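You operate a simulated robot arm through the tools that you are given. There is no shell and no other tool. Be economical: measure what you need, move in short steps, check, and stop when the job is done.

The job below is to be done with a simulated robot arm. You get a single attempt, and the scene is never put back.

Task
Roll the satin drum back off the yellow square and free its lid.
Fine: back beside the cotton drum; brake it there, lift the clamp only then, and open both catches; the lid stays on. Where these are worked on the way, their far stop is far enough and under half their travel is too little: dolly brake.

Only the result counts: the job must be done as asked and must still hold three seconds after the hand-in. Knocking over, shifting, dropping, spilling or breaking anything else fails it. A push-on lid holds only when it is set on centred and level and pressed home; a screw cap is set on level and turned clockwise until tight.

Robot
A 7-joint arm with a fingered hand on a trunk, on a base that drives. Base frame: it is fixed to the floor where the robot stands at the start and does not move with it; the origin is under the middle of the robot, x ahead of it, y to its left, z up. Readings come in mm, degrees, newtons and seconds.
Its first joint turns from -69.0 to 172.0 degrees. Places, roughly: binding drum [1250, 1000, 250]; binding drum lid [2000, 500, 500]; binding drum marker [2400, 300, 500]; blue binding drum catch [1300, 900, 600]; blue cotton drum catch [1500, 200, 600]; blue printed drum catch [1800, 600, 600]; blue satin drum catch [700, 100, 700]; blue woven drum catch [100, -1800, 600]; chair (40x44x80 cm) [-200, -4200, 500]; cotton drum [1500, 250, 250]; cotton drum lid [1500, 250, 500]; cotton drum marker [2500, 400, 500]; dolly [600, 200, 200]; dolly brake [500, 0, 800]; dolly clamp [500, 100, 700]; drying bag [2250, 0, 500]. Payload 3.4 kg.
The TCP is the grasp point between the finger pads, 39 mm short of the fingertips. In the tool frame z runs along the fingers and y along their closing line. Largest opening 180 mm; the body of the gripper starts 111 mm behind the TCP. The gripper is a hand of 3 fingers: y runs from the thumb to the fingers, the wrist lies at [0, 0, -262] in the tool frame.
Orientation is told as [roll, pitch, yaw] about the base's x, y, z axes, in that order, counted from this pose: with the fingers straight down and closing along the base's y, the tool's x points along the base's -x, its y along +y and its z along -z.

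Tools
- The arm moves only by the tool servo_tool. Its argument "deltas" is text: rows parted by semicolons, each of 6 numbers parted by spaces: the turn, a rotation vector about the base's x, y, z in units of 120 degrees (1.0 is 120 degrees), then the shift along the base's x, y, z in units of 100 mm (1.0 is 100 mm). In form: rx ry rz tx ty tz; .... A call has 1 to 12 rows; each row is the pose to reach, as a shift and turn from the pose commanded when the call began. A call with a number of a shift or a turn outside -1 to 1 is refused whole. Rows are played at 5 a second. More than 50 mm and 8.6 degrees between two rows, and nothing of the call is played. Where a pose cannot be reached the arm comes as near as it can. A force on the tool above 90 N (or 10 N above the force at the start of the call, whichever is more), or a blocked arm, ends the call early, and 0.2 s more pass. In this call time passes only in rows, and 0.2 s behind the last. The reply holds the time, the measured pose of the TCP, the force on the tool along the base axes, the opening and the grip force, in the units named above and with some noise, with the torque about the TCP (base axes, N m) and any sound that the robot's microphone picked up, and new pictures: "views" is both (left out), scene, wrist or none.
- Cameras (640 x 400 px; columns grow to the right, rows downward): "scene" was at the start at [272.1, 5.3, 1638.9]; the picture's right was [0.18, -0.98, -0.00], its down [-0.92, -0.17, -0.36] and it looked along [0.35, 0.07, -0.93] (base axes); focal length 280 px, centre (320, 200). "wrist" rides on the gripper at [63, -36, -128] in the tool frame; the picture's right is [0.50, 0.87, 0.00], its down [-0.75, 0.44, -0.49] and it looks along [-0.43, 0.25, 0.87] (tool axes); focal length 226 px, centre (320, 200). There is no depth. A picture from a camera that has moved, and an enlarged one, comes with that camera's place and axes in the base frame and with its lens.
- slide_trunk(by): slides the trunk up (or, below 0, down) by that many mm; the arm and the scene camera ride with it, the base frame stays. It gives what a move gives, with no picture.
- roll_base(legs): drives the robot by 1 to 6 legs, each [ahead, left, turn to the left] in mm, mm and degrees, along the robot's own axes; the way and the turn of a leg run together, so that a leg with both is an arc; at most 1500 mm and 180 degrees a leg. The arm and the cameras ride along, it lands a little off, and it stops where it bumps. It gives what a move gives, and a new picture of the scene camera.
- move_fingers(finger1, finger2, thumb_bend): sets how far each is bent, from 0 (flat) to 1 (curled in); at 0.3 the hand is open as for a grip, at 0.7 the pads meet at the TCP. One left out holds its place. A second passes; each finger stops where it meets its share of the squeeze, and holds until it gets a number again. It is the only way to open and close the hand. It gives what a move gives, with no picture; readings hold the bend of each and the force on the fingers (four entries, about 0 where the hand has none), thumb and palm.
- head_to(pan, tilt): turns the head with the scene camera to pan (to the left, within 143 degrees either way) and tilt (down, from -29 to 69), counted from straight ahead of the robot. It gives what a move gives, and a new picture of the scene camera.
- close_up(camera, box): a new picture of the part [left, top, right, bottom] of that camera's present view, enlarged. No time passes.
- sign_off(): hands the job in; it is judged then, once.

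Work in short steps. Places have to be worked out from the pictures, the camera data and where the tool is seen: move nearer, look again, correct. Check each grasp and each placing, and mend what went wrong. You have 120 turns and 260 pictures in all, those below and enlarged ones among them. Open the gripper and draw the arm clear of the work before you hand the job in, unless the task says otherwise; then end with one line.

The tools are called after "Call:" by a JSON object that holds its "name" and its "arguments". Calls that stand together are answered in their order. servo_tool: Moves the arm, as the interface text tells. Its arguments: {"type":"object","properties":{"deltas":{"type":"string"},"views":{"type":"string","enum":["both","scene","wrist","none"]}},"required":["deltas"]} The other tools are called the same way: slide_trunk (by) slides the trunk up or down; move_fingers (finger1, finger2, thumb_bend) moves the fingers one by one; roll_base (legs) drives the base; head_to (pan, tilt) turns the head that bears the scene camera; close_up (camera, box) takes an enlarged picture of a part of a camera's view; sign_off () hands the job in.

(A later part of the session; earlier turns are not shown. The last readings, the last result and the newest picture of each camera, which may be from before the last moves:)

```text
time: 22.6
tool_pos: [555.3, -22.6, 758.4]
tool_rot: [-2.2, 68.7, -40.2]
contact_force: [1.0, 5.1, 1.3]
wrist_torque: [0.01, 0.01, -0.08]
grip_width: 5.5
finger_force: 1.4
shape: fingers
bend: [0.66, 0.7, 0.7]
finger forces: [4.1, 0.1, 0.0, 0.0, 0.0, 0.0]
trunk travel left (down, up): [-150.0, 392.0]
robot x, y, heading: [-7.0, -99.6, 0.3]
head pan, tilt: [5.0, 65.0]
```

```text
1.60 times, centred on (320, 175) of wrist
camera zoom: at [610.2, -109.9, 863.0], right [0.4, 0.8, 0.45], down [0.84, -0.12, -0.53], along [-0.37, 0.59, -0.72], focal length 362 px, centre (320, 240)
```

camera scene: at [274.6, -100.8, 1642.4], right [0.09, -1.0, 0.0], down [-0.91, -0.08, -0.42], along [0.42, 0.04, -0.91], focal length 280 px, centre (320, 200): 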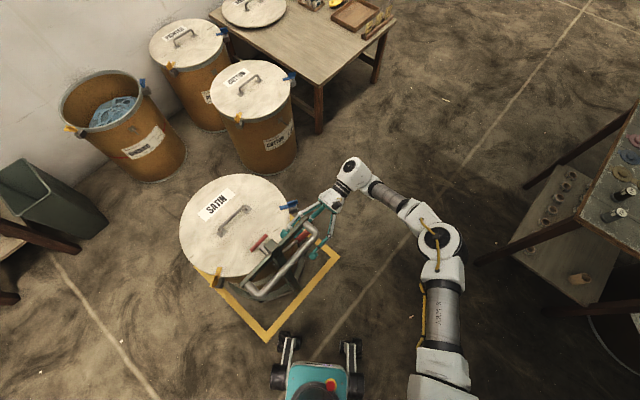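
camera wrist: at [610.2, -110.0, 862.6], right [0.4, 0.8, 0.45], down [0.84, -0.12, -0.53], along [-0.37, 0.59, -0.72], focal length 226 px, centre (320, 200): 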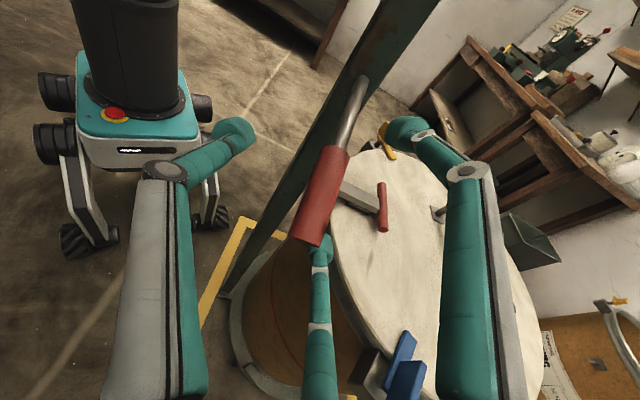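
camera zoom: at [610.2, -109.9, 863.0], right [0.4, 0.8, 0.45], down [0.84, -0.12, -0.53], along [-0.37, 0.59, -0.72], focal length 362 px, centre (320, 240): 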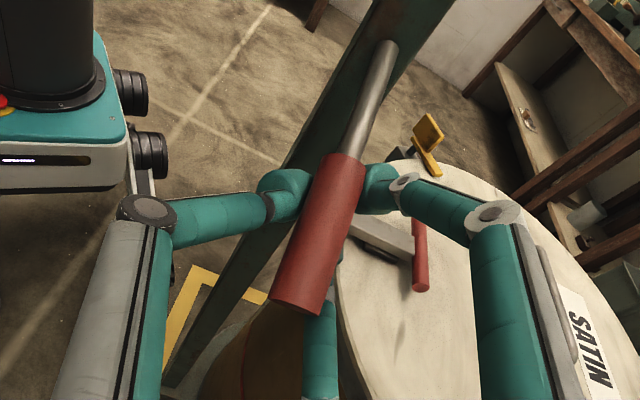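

The fingers closed just under the grip, cradling it — good for lifting. I raise it gently 50 mm and watch the force.

Call:
{"name": "servo_tool", "arguments": {"deltas": "0 0 0 0 0 0.15; 0 0 0 0.02 -0.02 0.3; 0 0 0 0.04 -0.03 0.5", "views": "wrist"}}

```text
time: 23.4
tool_pos: [559.8, -26.8, 808.3]
tool_rot: [-2.1, 68.8, -40.2]
contact_force: [0.8, 4.9, -2.0]
wrist_torque: [-0.11, -0.08, -0.12]
grip_width: 3.7
finger_force: 2.7
shape: fingers
bend: [0.68, 0.7, 0.7]
finger forces: [5.3, 0.0, 0.0, 0.0, 0.1, 0.0]
trunk travel left (down, up): [-150.0, 392.0]
robot x, y, heading: [-5.7, -99.6, 0.2]
head pan, tilt: [5.0, 65.0]
camera wrist: at [615.0, -113.8, 912.0], right [0.4, 0.8, 0.45], down [0.84, -0.12, -0.53], along [-0.37, 0.59, -0.72], focal length 226 px, centre (320, 200)
```

wrist: 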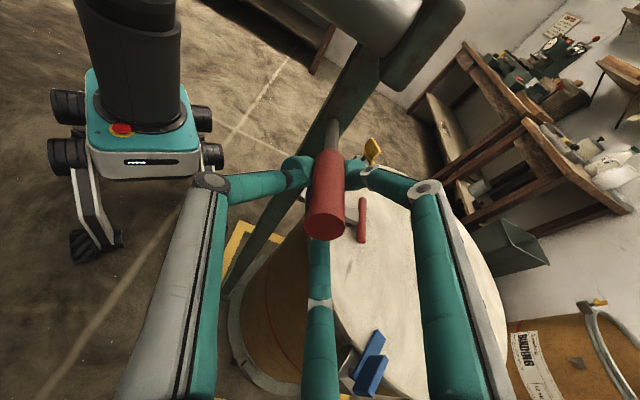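

The lever follows. I keep lifting, watching for its far stop.

Call:
{"name": "servo_tool", "arguments": {"deltas": "0 0 0 0 0 0.15; 0 0 0 -0.02 0.02 0.3; 0 0 0 -0.06 0.05 0.45"}}

```text
time: 24.2
tool_pos: [553.7, -25.0, 857.2]
tool_rot: [-1.3, 68.7, -39.2]
contact_force: [5.0, -5.7, -8.5]
wrist_torque: [-0.44, -0.38, -0.04]
grip_width: 0.0
finger_force: 6.5
shape: fingers
bend: [0.7, 0.63, 0.69]
finger forces: [0.0, 11.1, 0.1, 0.0, 1.4, 0.0]
trunk travel left (down, up): [-150.0, 392.0]
robot x, y, heading: [-4.9, -100.3, 0.0]
head pan, tilt: [5.0, 65.0]
camera scene: at [275.3, -104.4, 1642.7], right [0.09, -1.0, -0.01], down [-0.91, -0.08, -0.42], along [0.42, 0.04, -0.91], focal length 280 px, centre (320, 200)
camera wrist: at [609.1, -111.7, 961.8], right [0.39, 0.8, 0.46], down [0.84, -0.11, -0.53], along [-0.37, 0.6, -0.71], focal length 226 px, centre (320, 200)
```

scene: 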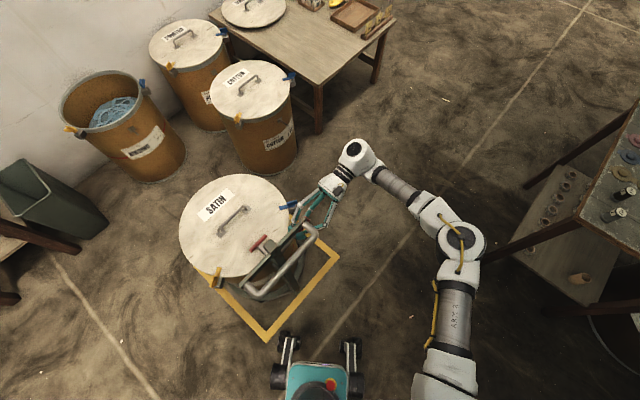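
wrist: 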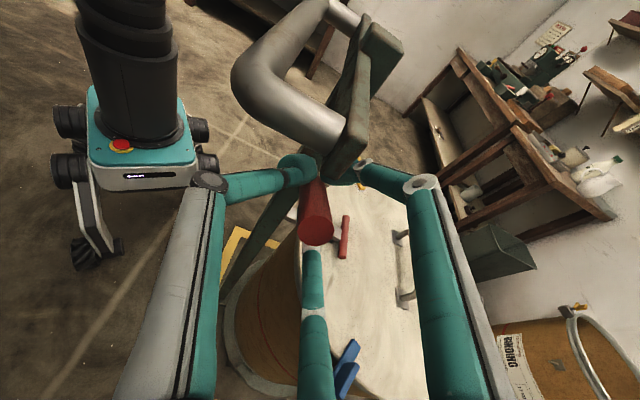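

The lever tip is now near z≈859 (about +27°) and force is starting to rise. I nudge a bit more to confirm the stop.

Call:
{"name": "servo_tool", "arguments": {"deltas": "0 0 0 -0.01 0.01 0.05; 0 0 0 -0.02 0.02 0.1", "views": "none"}}

Call:
{"name": "close_up", "arguments": {"camera": "wrist", "box": [200, 50, 440, 300]}}

```text
time: 24.8
tool_pos: [554.3, -19.8, 862.5]
tool_rot: [-2.3, 68.9, -40.4]
contact_force: [8.9, -8.3, -9.8]
wrist_torque: [-0.47, -0.52, -0.05]
grip_width: 0.0
finger_force: 6.4
shape: fingers
bend: [0.7, 0.62, 0.7]
finger forces: [0.0, 12.6, 0.1, 0.0, 0.0, 0.0]
trunk travel left (down, up): [-150.0, 392.0]
robot x, y, heading: [-4.1, -101.7, -0.0]
head pan, tilt: [5.0, 65.0]
```

```text
1.60 times, centred on (320, 175) of wrist
camera zoom: at [609.0, -107.7, 966.0], right [0.4, 0.8, 0.45], down [0.84, -0.12, -0.53], along [-0.37, 0.59, -0.72], focal length 362 px, centre (320, 240)
```

zoom: 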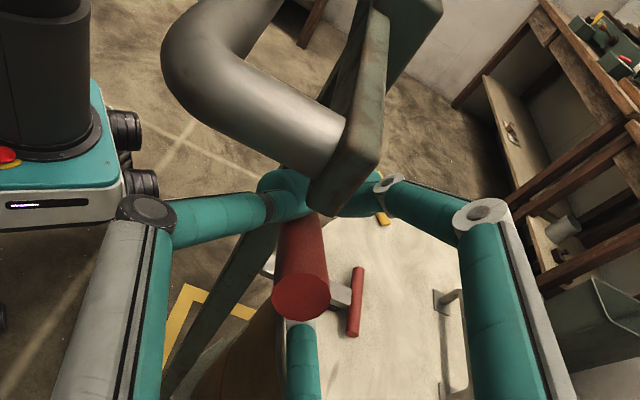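

Force climbs with little motion: the lever is at its upper stop. I relax a little, open the fingers and back out along the tool axis.

Call:
{"name": "servo_tool", "arguments": {"deltas": "0 0 0 0 0 -0.08", "views": "none"}}

Call:
{"name": "move_fingers", "arguments": {"finger1": 0.5, "finger2": 0.5, "thumb_bend": 0.5}}

Call:
{"name": "servo_tool", "arguments": {"deltas": "0 0 0 0.3 -0.25 0.08; 0 0 0 0.6 -0.5 0.15; 0 0 0 0.9 -0.75 0.25"}}

Call:
{"name": "close_up", "arguments": {"camera": "scene", "box": [240, 190, 340, 270]}}

```text
time: 25.2
tool_pos: [553.8, -18.6, 857.6]
tool_rot: [-1.6, 68.7, -39.6]
contact_force: [6.8, -7.1, 2.0]
wrist_torque: [-0.19, -0.15, 0.0]
grip_width: 0.0
finger_force: 8.7
shape: fingers
bend: [0.7, 0.64, 0.7]
finger forces: [0.0, 9.2, 0.1, 0.1, 9.1, 0.0]
trunk travel left (down, up): [-150.0, 392.0]
robot x, y, heading: [-4.1, -98.5, 0.0]
head pan, tilt: [5.0, 65.0]
```

```text
time: 26.2
tool_pos: [552.6, -20.0, 853.8]
tool_rot: [-2.1, 68.6, -40.1]
contact_force: [-0.4, -0.1, 0.2]
wrist_torque: [0.02, 0.0, -0.02]
grip_width: 72.2
finger_force: 0.0
shape: fingers
bend: [0.5, 0.5, 0.5]
finger forces: [0.0, 0.0, 0.0, 0.0, 0.1, 0.0]
trunk travel left (down, up): [-150.0, 392.0]
robot x, y, heading: [-8.2, -103.8, 0.0]
head pan, tilt: [5.0, 65.0]
```

```text
time: 27.0
tool_pos: [627.5, -83.7, 873.6]
tool_rot: [-2.1, 68.7, -40.1]
contact_force: [1.8, 0.2, 0.0]
wrist_torque: [0.02, 0.0, -0.02]
grip_width: 72.2
finger_force: 0.0
shape: fingers
bend: [0.5, 0.5, 0.5]
finger forces: [0.0, 0.1, 0.0, 0.0, 0.0, 0.0]
out of reach, approached as far as the arm can: row 3
trunk travel left (down, up): [-150.0, 392.0]
robot x, y, heading: [-5.3, -101.4, -0.4]
head pan, tilt: [5.0, 65.0]
camera scene: at [274.3, -100.7, 1642.5], right [0.09, -1.0, 0.0], down [-0.91, -0.08, -0.42], along [0.42, 0.04, -0.91], focal length 280 px, centre (320, 200)
camera wrist: at [683.0, -170.5, 978.0], right [0.4, 0.8, 0.45], down [0.84, -0.12, -0.53], along [-0.37, 0.59, -0.72], focal length 226 px, centre (320, 200)
```

scene: 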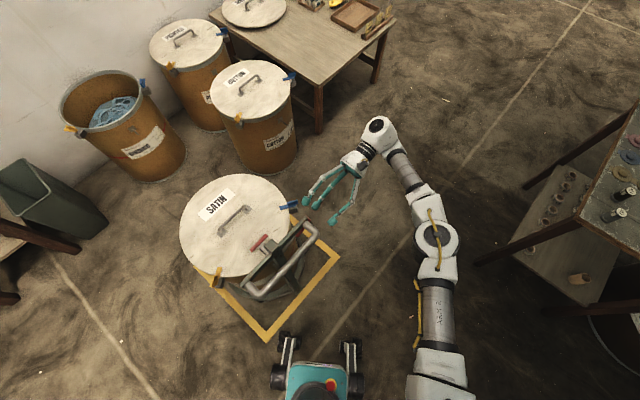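
wrist: 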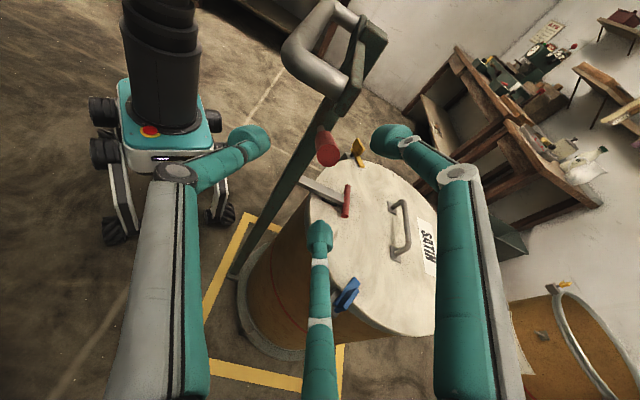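

```text
5.00 times, centred on (290, 230) of scene
camera zoom: at [274.3, -100.7, 1642.5], right [0.09, -1.0, 0.0], down [-0.91, -0.08, -0.42], along [0.42, 0.04, -0.91], focal length 1399 px, centre (470, 50)
```

zoom: 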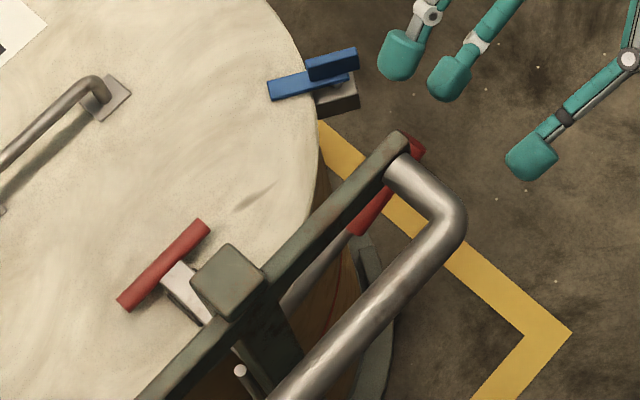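

The brake lever stays up at its far stop. I bring the hand upright again, raised, and then reposition the base behind the handle.

Call:
{"name": "servo_tool", "arguments": {"deltas": "-0.041 -0.0503 0 0 0 0.3; -0.082 -0.1006 0 0 0 0.6; -0.123 -0.151 0 -0.05 -0.02 0.9; -0.164 -0.201 0 -0.1 -0.05 1; -0.205 -0.2515 0 -0.15 -0.08 1; -0.246 -0.302 0 -0.2 -0.1 1; -0.287 -0.352 0 -0.25 -0.13 1; -0.328 -0.4025 0 -0.3 -0.15 1; -0.367 -0.453 0 -0.33 -0.17 1", "views": "none"}}

Call:
{"name": "servo_tool", "arguments": {"deltas": "0 0 0 0 0 0.3; 0 0 0 0 0 0.6", "views": "none"}}

Call:
{"name": "roll_base", "arguments": {"legs": [[-165, 100, 0]]}}

```text
time: 29.0
tool_pos: [592.9, -97.1, 975.4]
tool_rot: [-1.0, -1.6, -39.5]
contact_force: [0.3, -1.1, -0.2]
wrist_torque: [0.01, 0.0, 0.0]
grip_width: 72.4
finger_force: 0.0
shape: fingers
bend: [0.5, 0.5, 0.5]
finger forces: [0.1, 0.0, 0.1, 0.1, 0.0, 0.1]
trunk travel left (down, up): [-150.0, 392.0]
robot x, y, heading: [-5.6, -99.9, 0.3]
head pan, tilt: [5.0, 65.0]
```

```text
time: 29.6
tool_pos: [596.8, -99.0, 1034.7]
tool_rot: [-1.1, -1.2, -39.4]
contact_force: [-0.2, 0.3, 0.3]
wrist_torque: [0.02, 0.0, -0.02]
grip_width: 72.2
finger_force: 0.0
shape: fingers
bend: [0.5, 0.5, 0.5]
finger forces: [0.0, 0.1, 0.0, 0.1, 0.0, 0.0]
trunk travel left (down, up): [-150.0, 392.0]
robot x, y, heading: [-3.0, -101.9, -0.0]
head pan, tilt: [5.0, 65.0]
```

```text
time: 31.1
tool_pos: [432.6, -4.2, 1036.3]
tool_rot: [-0.9, -1.2, -39.8]
contact_force: [-0.1, -1.0, 0.0]
wrist_torque: [-0.02, -0.02, -0.02]
grip_width: 72.3
finger_force: 0.1
shape: fingers
bend: [0.5, 0.5, 0.5]
finger forces: [0.0, 0.0, 0.0, 0.0, 0.0, 0.0]
trunk travel left (down, up): [-150.0, 392.0]
robot x, y, heading: [-171.6, 3.2, -0.3]
head pan, tilt: [5.0, 65.0]
camera scene: at [108.0, -4.7, 1642.8], right [0.08, -1.0, 0.0], down [-0.91, -0.07, -0.42], along [0.42, 0.04, -0.91], focal length 280 px, centre (320, 200)
```

scene: 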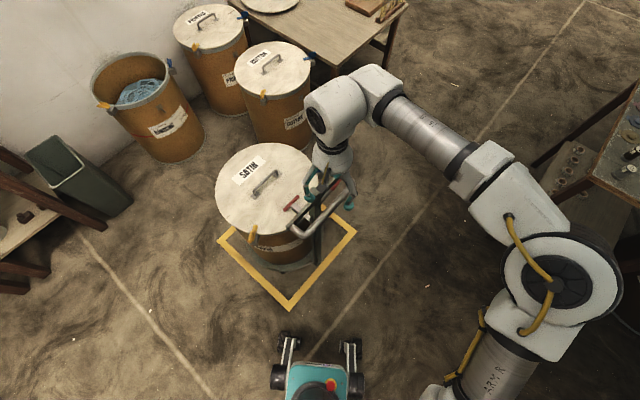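

Positioned above the handle again; I lower over the bar and close, a little deeper this time for a stronger hold.

Call:
{"name": "servo_tool", "arguments": {"deltas": "0 0 0 -0.06 0.04 -0.4; 0 0 0 -0.06 0.04 -0.8; 0 0 0 -0.06 0.04 -1", "views": "none"}}

Call:
{"name": "servo_tool", "arguments": {"deltas": "0 0 0 0 0 -0.14", "views": "wrist"}}

Call:
{"name": "move_fingers", "arguments": {"finger1": 0.75, "finger2": 0.75, "thumb_bend": 0.75}}

Call:
{"name": "servo_tool", "arguments": {"deltas": "0 0 0 0.09 0.12 0; 0 0 0 0.19 0.23 0; 0 0 0 0.31 0.39 0; 0 0 0 0.38 0.47 0"}}

```text
time: 31.9
tool_pos: [421.1, 2.3, 936.1]
tool_rot: [-0.9, -1.6, -39.8]
contact_force: [-0.4, 0.0, 0.1]
wrist_torque: [0.01, 0.01, -0.03]
grip_width: 72.7
finger_force: 0.0
shape: fingers
bend: [0.5, 0.5, 0.5]
finger forces: [0.0, 0.0, 0.0, 0.0, 0.0, 0.0]
trunk travel left (down, up): [-150.0, 392.0]
robot x, y, heading: [-169.1, -0.1, -0.2]
head pan, tilt: [5.0, 65.0]
```

```text
time: 32.3
tool_pos: [421.6, 3.2, 921.0]
tool_rot: [-1.0, -1.4, -39.9]
contact_force: [0.1, 1.1, 0.8]
wrist_torque: [-0.01, -0.03, -0.03]
grip_width: 72.4
finger_force: 0.1
shape: fingers
bend: [0.5, 0.5, 0.5]
finger forces: [0.0, 0.0, 0.1, 0.1, 0.1, 0.0]
trunk travel left (down, up): [-150.0, 392.0]
robot x, y, heading: [-168.2, -0.3, -0.4]
head pan, tilt: [5.0, 65.0]
camera wrist: at [349.5, 17.8, 1048.7], right [0.17, 0.98, -0.03], down [0.85, -0.13, 0.5], along [0.49, -0.11, -0.86], focal length 226 px, centre (320, 200)
```

wrist: 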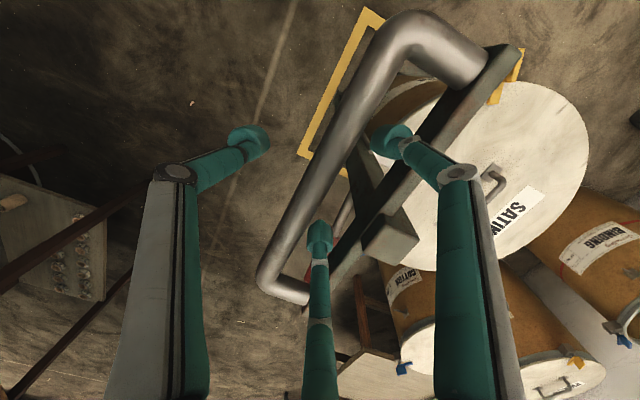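

```text
time: 33.3
tool_pos: [420.6, 2.0, 921.2]
tool_rot: [-1.1, -1.4, -39.8]
contact_force: [-1.5, -0.2, -13.1]
wrist_torque: [-0.01, 0.13, 0.02]
grip_width: 6.8
finger_force: 15.0
shape: fingers
bend: [0.71, 0.71, 0.69]
finger forces: [8.3, 8.3, 0.1, 0.0, 13.8, 0.0]
trunk travel left (down, up): [-150.0, 392.0]
robot x, y, heading: [-167.5, 0.8, -0.6]
head pan, tilt: [5.0, 65.0]
```

```text
time: 34.3
tool_pos: [460.3, 53.0, 922.8]
tool_rot: [-1.1, -1.4, -39.7]
contact_force: [-3.2, 9.2, -15.4]
wrist_torque: [0.29, 0.06, -0.07]
grip_width: 7.9
finger_force: 18.1
shape: fingers
bend: [0.72, 0.72, 0.68]
finger forces: [11.5, 12.2, 0.0, 0.0, 12.7, 0.1]
trunk travel left (down, up): [-150.0, 392.0]
robot x, y, heading: [-170.9, -4.7, -0.2]
head pan, tilt: [5.0, 65.0]
camera scene: at [112.3, 5.0, 1641.9], right [0.08, -1.0, 0.0], down [-0.91, -0.07, -0.42], along [0.41, 0.03, -0.91], focal length 280 px, centre (320, 200)
camera wrist: at [388.7, 68.3, 1048.4], right [0.17, 0.99, -0.03], down [0.85, -0.13, 0.5], along [0.49, -0.11, -0.86], focal length 226 px, centre (320, 200)
```

scene: 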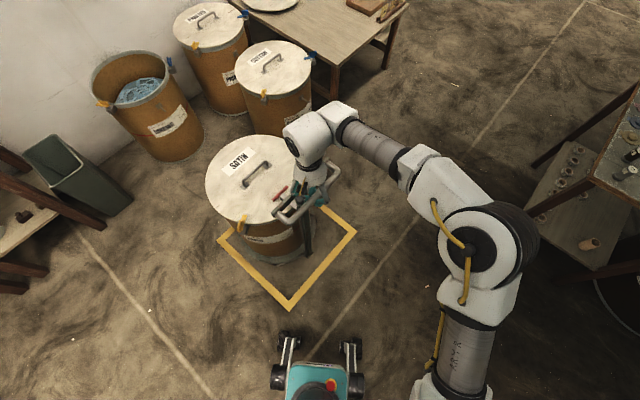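
wrist: 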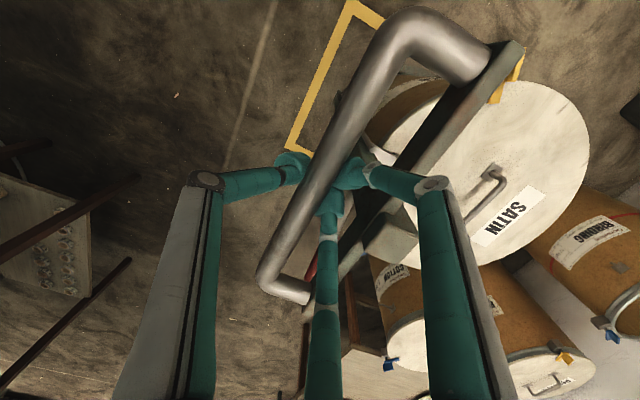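

The dolly rolls freely along its axis with little force. I now roll it by driving the base the same way, 200 mm first.

Call:
{"name": "roll_base", "arguments": {"legs": [[126, 156, 0]]}}

```text
time: 35.9
tool_pos: [583.9, 183.7, 924.4]
tool_rot: [-1.2, -1.2, -40.0]
contact_force: [-18.0, -5.0, -6.9]
wrist_torque: [-0.14, 0.4, -0.1]
grip_width: 10.3
finger_force: 9.7
shape: fingers
bend: [0.72, 0.74, 0.66]
finger forces: [0.0, 0.0, 0.1, 0.0, 19.9, 0.0]
trunk travel left (down, up): [-150.0, 392.0]
robot x, y, heading: [-44.5, 148.5, -0.4]
head pan, tilt: [5.0, 65.0]
camera scene: at [234.1, 132.0, 1643.1], right [0.08, -1.0, -0.01], down [-0.9, -0.07, -0.42], along [0.42, 0.04, -0.91], focal length 280 px, centre (320, 200)
```

scene: 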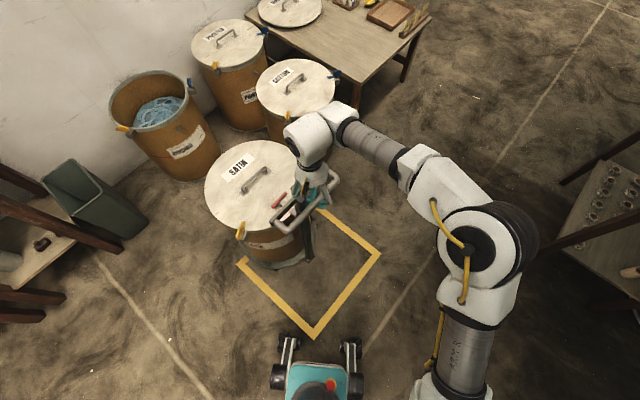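

It follows: drum now at ≈(734,459). Another 200 mm along the same line.

Call:
{"name": "roll_base", "arguments": {"legs": [[122, 160, 0]]}}

```text
time: 37.5
tool_pos: [700.4, 348.0, 923.5]
tool_rot: [-1.6, -1.4, -39.6]
contact_force: [-13.8, -0.2, -12.5]
wrist_torque: [0.13, 0.31, -0.17]
grip_width: 9.8
finger_force: 10.1
shape: fingers
bend: [0.72, 0.73, 0.66]
finger forces: [0.1, 0.0, 0.1, 0.0, 19.5, 0.0]
trunk travel left (down, up): [-150.0, 392.0]
robot x, y, heading: [79.4, 306.1, -0.1]
head pan, tilt: [5.0, 65.0]
camera scene: at [358.3, 297.8, 1642.7], right [0.08, -1.0, -0.01], down [-0.9, -0.07, -0.42], along [0.42, 0.04, -0.91], focal length 280 px, centre (320, 200)
```

scene: 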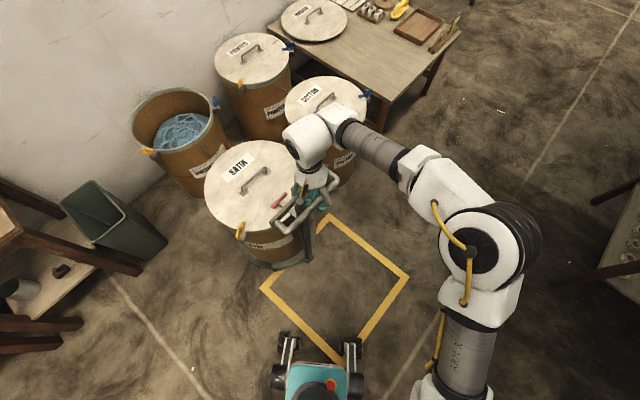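

Drum now ≈(858,625), nearly off the square. One more leg slightly biased toward the cotton drum, to clear the square fully.

Call:
{"name": "roll_base", "arguments": {"legs": [[100, 95, 0]]}}

Call:
{"name": "head_to", "arguments": {"pan": 20, "tilt": 60}}

```text
time: 38.8
tool_pos: [794.2, 432.8, 925.8]
tool_rot: [-2.6, -2.1, -39.6]
contact_force: [-25.8, -41.7, 1.2]
wrist_torque: [-0.66, 0.54, 0.24]
grip_width: 20.8
finger_force: 24.2
shape: fingers
bend: [0.76, 0.74, 0.57]
finger forces: [9.8, 0.0, 0.0, 0.1, 38.7, 0.0]
trunk travel left (down, up): [-150.0, 392.0]
robot x, y, heading: [178.4, 394.3, -0.2]
head pan, tilt: [5.0, 65.0]
camera scene: at [452.8, 374.7, 1643.7], right [0.08, -1.0, -0.02], down [-0.9, -0.07, -0.42], along [0.42, 0.05, -0.91], focal length 280 px, centre (320, 200)
```

scene: 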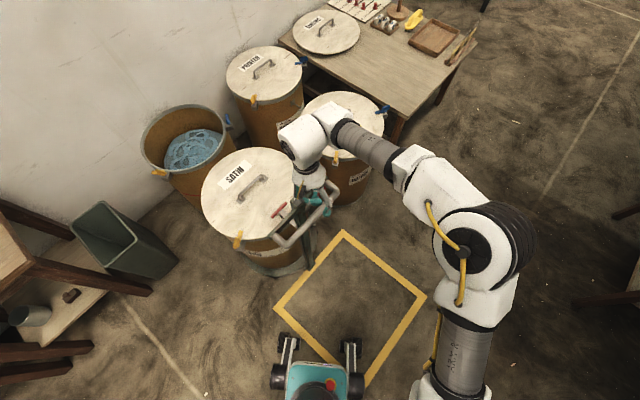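

```text
time: 39.6
tool_pos: [792.5, 435.3, 925.5]
tool_rot: [-3.8, -2.9, -39.8]
contact_force: [-13.5, -59.0, 8.4]
wrist_torque: [-0.04, -0.15, 1.78]
grip_width: 21.1
finger_force: 48.4
shape: fingers
bend: [0.75, 0.74, 0.57]
finger forces: [56.4, 0.0, 0.1, 0.1, 39.8, 0.1]
trunk travel left (down, up): [-150.0, 392.0]
robot x, y, heading: [181.3, 400.1, -0.3]
head pan, tilt: [20.0, 60.0]
camera scene: at [456.3, 388.7, 1649.4], right [0.34, -0.94, -0.02], down [-0.82, -0.28, -0.5], along [0.47, 0.18, -0.86], focal length 280 px, centre (320, 200)
```

scene: 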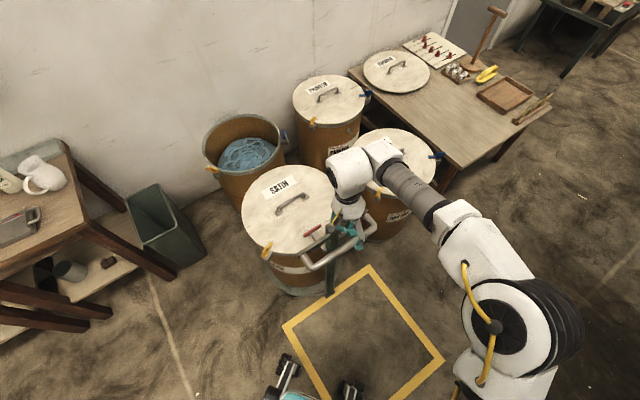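

Force has risen to ~60 N: the dolly seems to have come up against something (drum ≈(926,708)). I relieve the push and look closely for contact with the binding drum.

Call:
{"name": "servo_tool", "arguments": {"deltas": "0 0 0 -0.06 -0.08 0; 0 0 0 -0.12 -0.16 0", "views": "wrist"}}

Call:
{"name": "close_up", "arguments": {"camera": "scene", "box": [190, 90, 430, 300]}}

```text
time: 40.2
tool_pos: [784.7, 429.1, 924.2]
tool_rot: [-3.5, -2.9, -39.6]
contact_force: [4.2, -28.9, 0.7]
wrist_torque: [-0.79, -0.14, 0.76]
grip_width: 19.7
finger_force: 13.2
shape: fingers
bend: [0.76, 0.74, 0.61]
finger forces: [0.0, 0.0, 0.0, 0.0, 26.2, 0.1]
trunk travel left (down, up): [-150.0, 392.0]
robot x, y, heading: [178.8, 398.4, -0.1]
head pan, tilt: [20.0, 60.0]
camera wrist: at [714.0, 450.0, 1049.6], right [0.17, 0.98, -0.08], down [0.86, -0.11, 0.5], along [0.49, -0.15, -0.86], focal length 226 px, centre (320, 200)
```

wrist: 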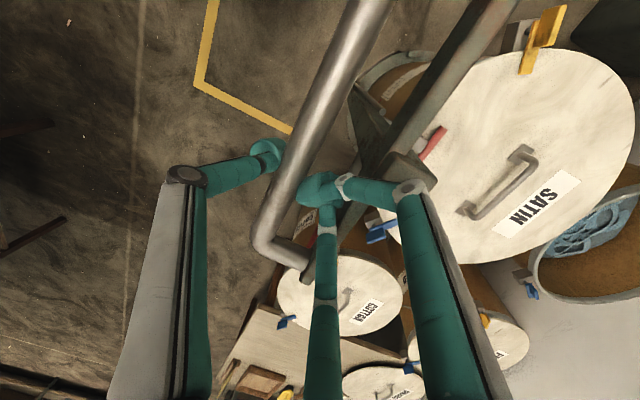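

```text
1.90 times, centred on (310, 195) of scene
camera zoom: at [463.2, 403.7, 1647.8], right [0.34, -0.94, -0.01], down [-0.82, -0.29, -0.5], along [0.47, 0.18, -0.87], focal length 533 px, centre (339, 210)
```

zoom: 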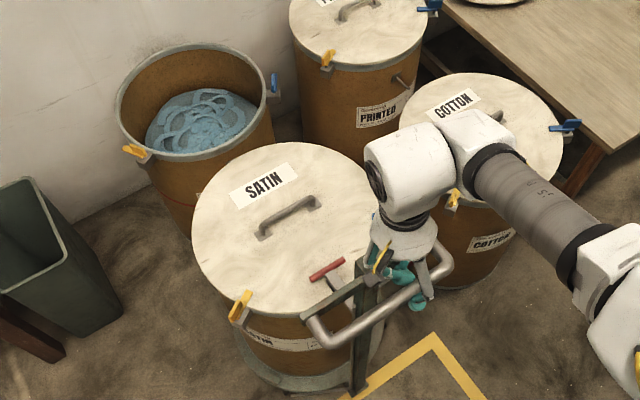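

No contact: by my numbers the binding drum is ~565 mm centre to centre, so the dolly has simply met its end stop beside the cotton drum, clear of the square. I relax the push to zero, release the handle and rise.

Call:
{"name": "servo_tool", "arguments": {"deltas": "0 0 0 -0.03 -0.06 0; 0 0 0 -0.08 -0.14 0", "views": "none"}}

Call:
{"name": "move_fingers", "arguments": {"finger1": 0.45, "finger2": 0.45, "thumb_bend": 0.45}}

Call:
{"name": "servo_tool", "arguments": {"deltas": "0 0 0 0 0 0.4; 0 0 0 0 0 0.8; 0 0 0 0 0 1; 0 0 0 0.1 -0.4 1; 0 0 0 0.2 -0.8 1; 0 0 0 0.2 -1 1"}}

Call:
{"name": "close_up", "arguments": {"camera": "scene", "box": [220, 150, 420, 310]}}

```text
time: 40.8
tool_pos: [777.4, 420.0, 924.9]
tool_rot: [-2.9, -2.7, -39.5]
contact_force: [11.9, -4.7, -6.2]
wrist_torque: [-0.03, -0.49, 0.6]
grip_width: 17.0
finger_force: 27.3
shape: fingers
bend: [0.76, 0.73, 0.64]
finger forces: [34.9, 0.0, 0.0, 0.0, 19.6, 0.0]
trunk travel left (down, up): [-150.0, 392.0]
robot x, y, heading: [186.2, 394.7, -0.4]
head pan, tilt: [20.0, 60.0]
```

```text
time: 41.8
tool_pos: [773.9, 415.3, 925.8]
tool_rot: [-3.1, -2.6, -39.7]
contact_force: [-2.5, -4.3, 5.1]
wrist_torque: [0.25, 0.14, 0.27]
grip_width: 87.6
finger_force: 2.9
shape: fingers
bend: [0.46, 0.45, 0.45]
finger forces: [6.2, 0.0, 0.0, 0.0, 0.0, 0.0]
trunk travel left (down, up): [-150.0, 392.0]
robot x, y, heading: [185.2, 396.9, -0.3]
head pan, tilt: [20.0, 60.0]
```

```text
time: 43.2
tool_pos: [794.0, 313.3, 1023.9]
tool_rot: [-3.1, -2.5, -39.7]
contact_force: [-0.1, -0.3, -0.7]
wrist_torque: [-0.03, 0.01, 0.0]
grip_width: 92.2
finger_force: 0.1
shape: fingers
bend: [0.45, 0.45, 0.45]
finger forces: [0.0, 0.0, 0.0, 0.1, 0.1, 0.1]
trunk travel left (down, up): [-150.0, 392.0]
robot x, y, heading: [182.1, 396.2, -0.2]
head pan, tilt: [20.0, 60.0]
camera scene: at [461.2, 409.3, 1648.4], right [0.34, -0.94, -0.01], down [-0.82, -0.29, -0.5], along [0.47, 0.17, -0.87], focal length 280 px, centre (320, 200)
camera wrist: at [723.4, 333.5, 1149.6], right [0.17, 0.98, -0.07], down [0.86, -0.11, 0.5], along [0.49, -0.15, -0.86], focal length 226 px, centre (320, 200)
```

scene: 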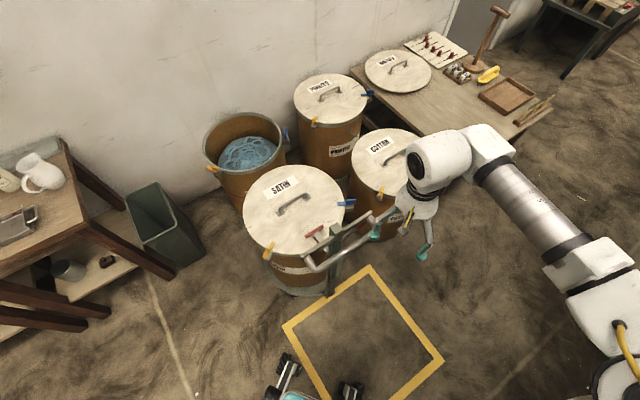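
wrist: 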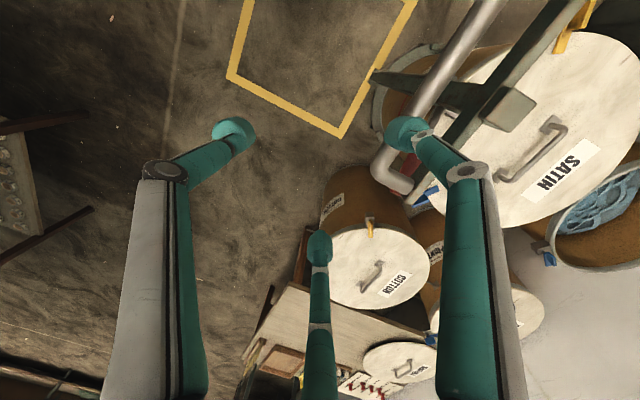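

```text
2.50 times, centred on (320, 230) of scene
camera zoom: at [461.2, 409.3, 1648.4], right [0.34, -0.94, -0.01], down [-0.82, -0.29, -0.5], along [0.47, 0.17, -0.87], focal length 700 px, centre (320, 125)
```

zoom: 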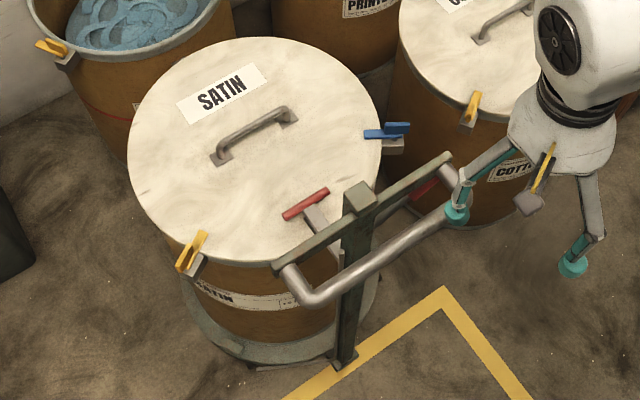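

I check the brake lever's position and whether the post foot is past the yellow tape.

Call:
{"name": "close_up", "arguments": {"camera": "scene", "box": [320, 190, 390, 250]}}

Call:
{"name": "close_up", "arguments": {"camera": "scene", "box": [260, 250, 390, 330]}}

Call:
{"name": "close_up", "arguments": {"camera": "wrist", "box": [300, 0, 560, 220]}}

```text
6.67 times, centred on (355, 220) of scene
camera zoom: at [461.2, 409.3, 1648.4], right [0.34, -0.94, -0.01], down [-0.82, -0.29, -0.5], along [0.47, 0.17, -0.87], focal length 1866 px, centre (87, 67)
```

zoom: 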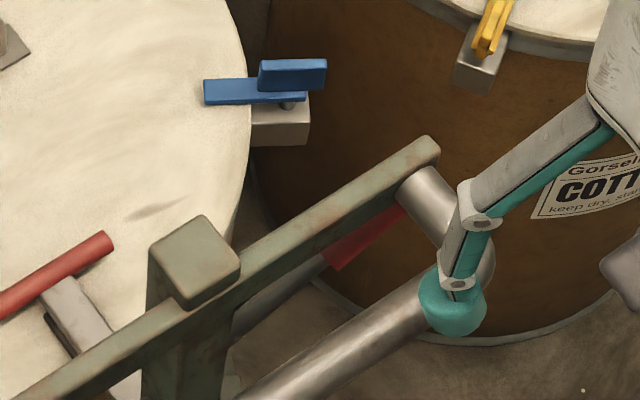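

```text
4.92 times, centred on (325, 290) of scene
camera zoom: at [461.2, 409.3, 1648.4], right [0.34, -0.94, -0.01], down [-0.82, -0.29, -0.5], along [0.47, 0.17, -0.87], focal length 1378 px, centre (295, -243)
```

zoom: 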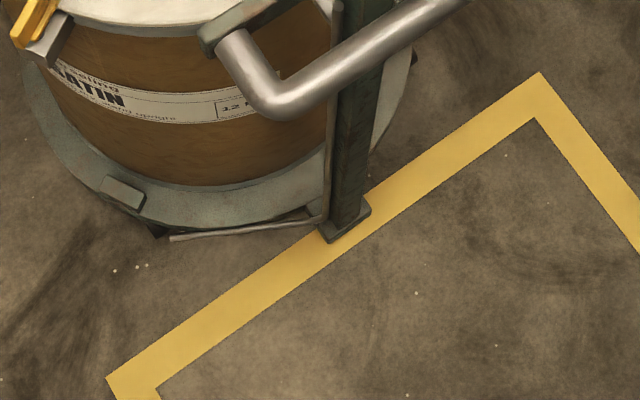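

```text
1.82 times, centred on (430, 110) of wrist
camera zoom: at [723.4, 333.5, 1149.6], right [0.17, 0.98, -0.07], down [0.86, -0.11, 0.5], along [0.49, -0.15, -0.86], focal length 411 px, centre (120, 364)
```

zoom: 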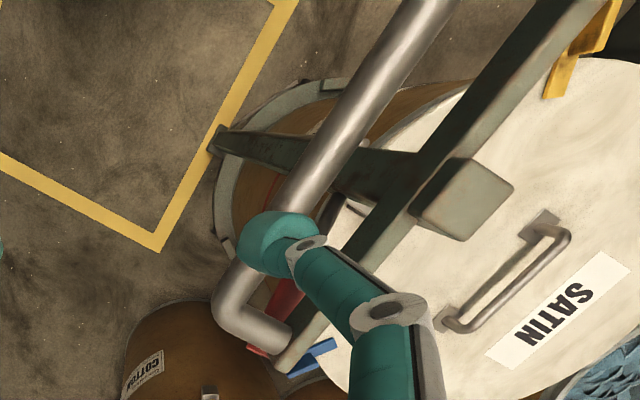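

The lever is still up and the post foot sits right at the outer tape. To be sure this is a true stop and not a sideways jam from my slanted last leg, I re-grip at the handle's centre and push straight once more.

Call:
{"name": "move_fingers", "arguments": {"finger1": 0.5, "finger2": 0.5, "thumb_bend": 0.5}}

Call:
{"name": "servo_tool", "arguments": {"deltas": "0.02 0.02 0 -0.1 0.45 0; 0.02 0.02 0 -0.25 0.9 0; 0.02 0.02 0 -0.35 1 0", "views": "none"}}

Call:
{"name": "servo_tool", "arguments": {"deltas": "0 0 0 0 0.22 0; 0 0 0 0 0.22 -0.3"}}

Call:
{"name": "close_up", "arguments": {"camera": "wrist", "box": [200, 50, 520, 290]}}

```text
time: 44.2
tool_pos: [794.5, 314.8, 1023.2]
tool_rot: [-3.2, -2.5, -39.6]
contact_force: [0.2, 0.8, -0.3]
wrist_torque: [-0.03, 0.01, -0.04]
grip_width: 73.3
finger_force: 0.0
shape: fingers
bend: [0.5, 0.5, 0.5]
finger forces: [0.0, 0.0, 0.1, 0.0, 0.0, 0.0]
trunk travel left (down, up): [-150.0, 392.0]
robot x, y, heading: [180.0, 396.5, -0.1]
head pan, tilt: [20.0, 60.0]
```

```text
time: 45.0
tool_pos: [760.1, 416.4, 1026.9]
tool_rot: [-2.9, 0.8, -39.7]
contact_force: [0.0, -0.2, 0.2]
wrist_torque: [0.01, 0.01, -0.01]
grip_width: 73.1
finger_force: 0.1
shape: fingers
bend: [0.5, 0.5, 0.5]
finger forces: [0.0, 0.1, 0.0, 0.0, 0.0, 0.0]
trunk travel left (down, up): [-150.0, 392.0]
robot x, y, heading: [177.5, 394.1, -0.4]
head pan, tilt: [20.0, 60.0]
```

```text
time: 45.6
tool_pos: [760.0, 441.1, 995.7]
tool_rot: [-3.0, 0.7, -39.6]
contact_force: [0.6, 0.8, -0.4]
wrist_torque: [0.02, 0.0, 0.01]
grip_width: 73.1
finger_force: 0.1
shape: fingers
bend: [0.5, 0.5, 0.5]
finger forces: [0.1, 0.0, 0.0, 0.1, 0.1, 0.0]
trunk travel left (down, up): [-150.0, 392.0]
robot x, y, heading: [181.1, 397.4, -0.1]
head pan, tilt: [20.0, 60.0]
camera scene: at [462.9, 419.7, 1647.8], right [0.34, -0.94, 0.0], down [-0.82, -0.29, -0.49], along [0.47, 0.17, -0.87], focal length 280 px, centre (320, 200)
camera wrist: at [696.2, 456.6, 1125.1], right [0.17, 0.99, -0.04], down [0.88, -0.13, 0.46], along [0.45, -0.11, -0.89], focal length 226 px, centre (320, 200)
```

scene: 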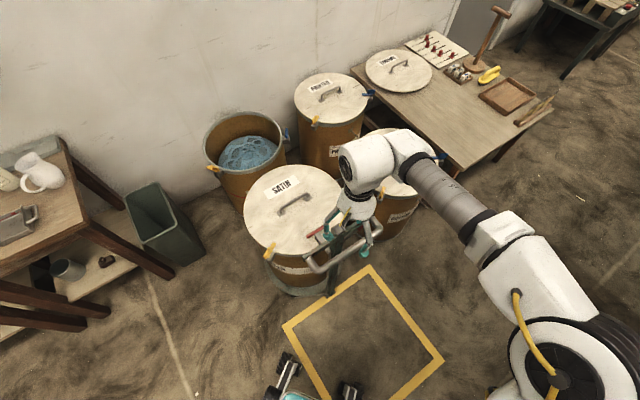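
wrist: 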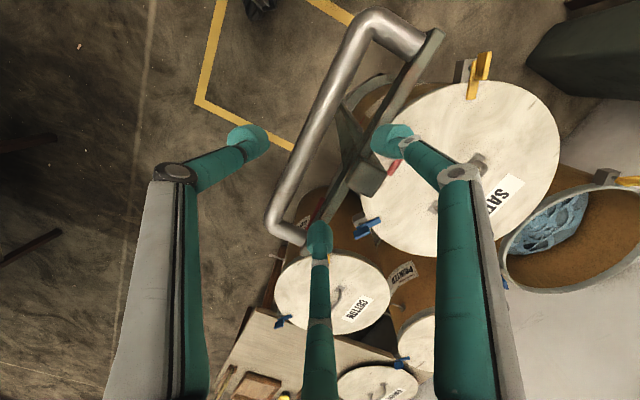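

```text
1.67 times, centred on (360, 170) of wrist
camera zoom: at [696.2, 456.6, 1125.1], right [0.17, 0.99, -0.04], down [0.88, -0.13, 0.46], along [0.45, -0.11, -0.89], focal length 377 px, centre (253, 250)
```

zoom: 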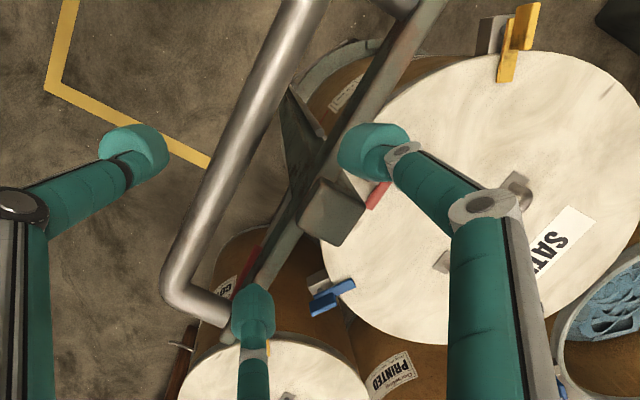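

The bar's centre now computes to ≈(746,453). I shift the hand there, lower, grip and push straight along the axis.

Call:
{"name": "servo_tool", "arguments": {"deltas": "0.01 0 0 -0.14 0.12 -0.2; 0.01 0 0 -0.14 0.12 -0.5; 0.01 0 0 -0.14 0.12 -0.73", "views": "wrist"}}

Call:
{"name": "move_fingers", "arguments": {"finger1": 0.75, "finger2": 0.75, "thumb_bend": 0.75}}

Call:
{"name": "servo_tool", "arguments": {"deltas": "0 0 0 0.09 0.12 0; 0 0 0 0.19 0.23 0; 0 0 0 0.31 0.39 0", "views": "scene"}}

```text
time: 46.4
tool_pos: [746.4, 447.6, 926.4]
tool_rot: [-1.8, 1.4, -39.7]
contact_force: [-6.9, -8.7, 9.9]
wrist_torque: [0.18, -0.07, 0.27]
grip_width: 62.5
finger_force: 6.8
shape: fingers
bend: [0.53, 0.51, 0.5]
finger forces: [9.6, 5.0, 0.1, 0.1, 0.1, 0.0]
trunk travel left (down, up): [-150.0, 392.0]
robot x, y, heading: [179.3, 399.6, -0.3]
head pan, tilt: [20.0, 60.0]
camera wrist: at [680.3, 460.4, 1054.9], right [0.17, 0.99, -0.01], down [0.88, -0.14, 0.46], along [0.45, -0.09, -0.89], focal length 226 px, centre (320, 200)
```

wrist: 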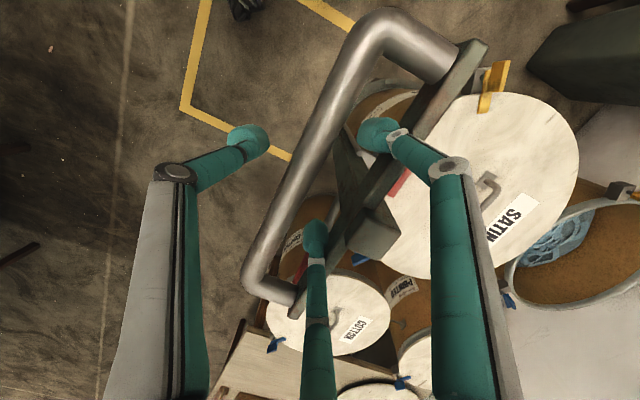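

```text
time: 47.4
tool_pos: [746.3, 449.0, 922.8]
tool_rot: [-1.9, 1.5, -39.6]
contact_force: [-9.8, -10.6, -13.3]
wrist_torque: [-0.07, 0.09, -0.03]
grip_width: 10.6
finger_force: 9.9
shape: fingers
bend: [0.73, 0.72, 0.63]
finger forces: [0.1, 0.0, 0.0, 0.0, 19.8, 0.0]
trunk travel left (down, up): [-150.0, 392.0]
robot x, y, heading: [178.6, 397.9, -0.3]
head pan, tilt: [20.0, 60.0]
```

```text
time: 48.2
tool_pos: [767.3, 475.6, 922.0]
tool_rot: [-3.0, 1.7, -39.7]
contact_force: [-40.4, -57.1, 2.2]
wrist_torque: [-0.67, -0.06, -0.4]
grip_width: 22.6
finger_force: 43.3
shape: fingers
bend: [0.76, 0.75, 0.5]
finger forces: [0.0, 41.0, 0.1, 0.0, 45.7, 0.0]
trunk travel left (down, up): [-150.0, 392.0]
robot x, y, heading: [176.5, 395.1, -0.5]
head pan, tilt: [20.0, 60.0]
camera scene: at [450.6, 385.4, 1650.3], right [0.34, -0.94, -0.02], down [-0.82, -0.28, -0.51], along [0.47, 0.18, -0.86], focal length 280 px, centre (320, 200)
```

scene: 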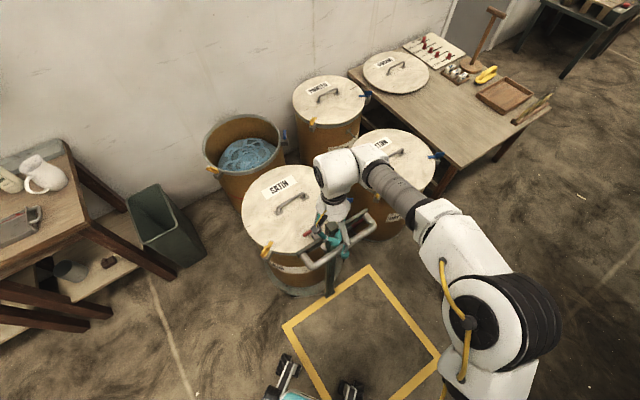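

70 N straight along the axis and no movement: a firm end stop, beside the cotton drum. I relax, release, and swing the hand out to the right to prepare for braking.

Call:
{"name": "servo_tool", "arguments": {"deltas": "0 0 0 -0.12 -0.15 0; 0 0 0 -0.28 -0.35 0", "views": "none"}}

Call:
{"name": "move_fingers", "arguments": {"finger1": 0.5, "finger2": 0.5, "thumb_bend": 0.5}}

Call:
{"name": "servo_tool", "arguments": {"deltas": "0 0 0 0 0 0.4; 0 0 0 0 0 0.8; 0 0 0 0 0 1; 0 0 0 0 -0.4 1; 0 0 0 0 -0.8 1; 0 0 0 0 -1 1", "views": "none"}}

Call:
{"name": "servo_tool", "arguments": {"deltas": "0.041 0.0503 0 0 -0.3 0; 0.082 0.1006 0 0 -0.6 0; 0.123 0.151 0 0.1 -0.7 0; 0.164 0.201 0 0.2 -0.8 0; 0.205 0.2515 0 0.3 -0.8 -0.1; 0.246 0.302 0 0.3 -0.8 -0.2; 0.287 0.352 0 0.3 -0.8 -0.3; 0.328 0.4025 0 0.3 -0.8 -0.4; 0.367 0.453 0 0.3 -0.8 -0.5"}}

```text
time: 48.8
tool_pos: [749.8, 455.9, 921.8]
tool_rot: [-1.9, 1.6, -39.6]
contact_force: [-1.8, -23.0, 2.0]
wrist_torque: [-0.49, -0.07, 0.39]
grip_width: 14.1
finger_force: 17.7
shape: fingers
bend: [0.75, 0.74, 0.61]
finger forces: [11.4, 3.1, 0.1, 0.1, 21.3, 0.0]
trunk travel left (down, up): [-150.0, 392.0]
robot x, y, heading: [180.1, 397.8, -0.4]
head pan, tilt: [20.0, 60.0]
```

```text
time: 49.8
tool_pos: [746.8, 451.9, 924.0]
tool_rot: [-1.8, 1.5, -39.7]
contact_force: [-10.5, -15.7, 13.7]
wrist_torque: [0.32, 0.12, 0.17]
grip_width: 55.0
finger_force: 11.0
shape: fingers
bend: [0.55, 0.53, 0.5]
finger forces: [14.9, 7.9, 0.0, 0.0, 0.0, 0.0]
trunk travel left (down, up): [-150.0, 392.0]
robot x, y, heading: [181.6, 396.3, -0.3]
head pan, tilt: [20.0, 60.0]
```

```text
time: 51.2
tool_pos: [746.9, 355.5, 1022.3]
tool_rot: [-1.9, 1.6, -39.7]
contact_force: [0.2, 0.3, -0.1]
wrist_torque: [-0.02, -0.01, 0.0]
grip_width: 72.3
finger_force: 0.0
shape: fingers
bend: [0.5, 0.5, 0.5]
finger forces: [0.0, 0.0, 0.0, 0.0, 0.1, 0.0]
trunk travel left (down, up): [-150.0, 392.0]
robot x, y, heading: [183.8, 398.8, -0.2]
head pan, tilt: [20.0, 60.0]
```

```text
time: 53.2
tool_pos: [767.7, 278.2, 970.3]
tool_rot: [-3.3, 71.5, -41.0]
contact_force: [0.0, -0.2, -0.4]
wrist_torque: [0.03, 0.0, 0.02]
grip_width: 72.4
finger_force: 0.2
shape: fingers
bend: [0.5, 0.5, 0.5]
finger forces: [0.1, 0.0, 0.0, 0.1, 0.0, 0.0]
out of reach, approached as far as the arm can: row 9
trunk travel left (down, up): [-150.0, 392.0]
robot x, y, heading: [181.1, 398.9, -0.3]
head pan, tilt: [20.0, 60.0]
camera scene: at [463.9, 414.3, 1647.7], right [0.34, -0.94, 0.0], down [-0.82, -0.29, -0.5], along [0.47, 0.17, -0.87], focal length 280 px, centre (320, 200)
camera wrist: at [828.3, 188.5, 1068.7], right [0.41, 0.79, 0.46], down [0.82, -0.1, -0.57], along [-0.4, 0.61, -0.69], focal length 226 px, centre (320, 200)
```

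scene: 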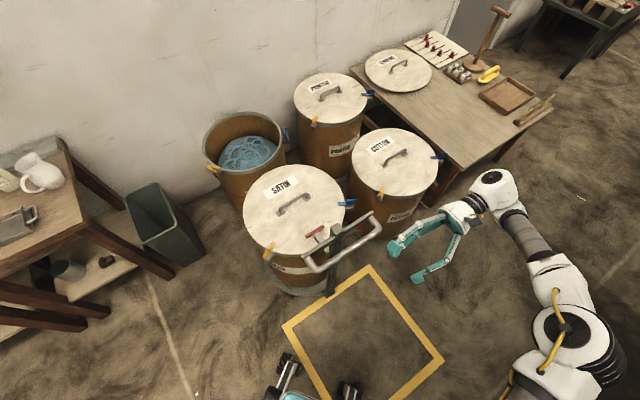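
wrist: 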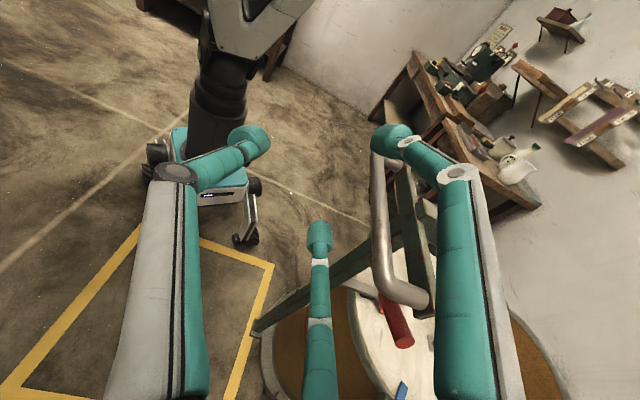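

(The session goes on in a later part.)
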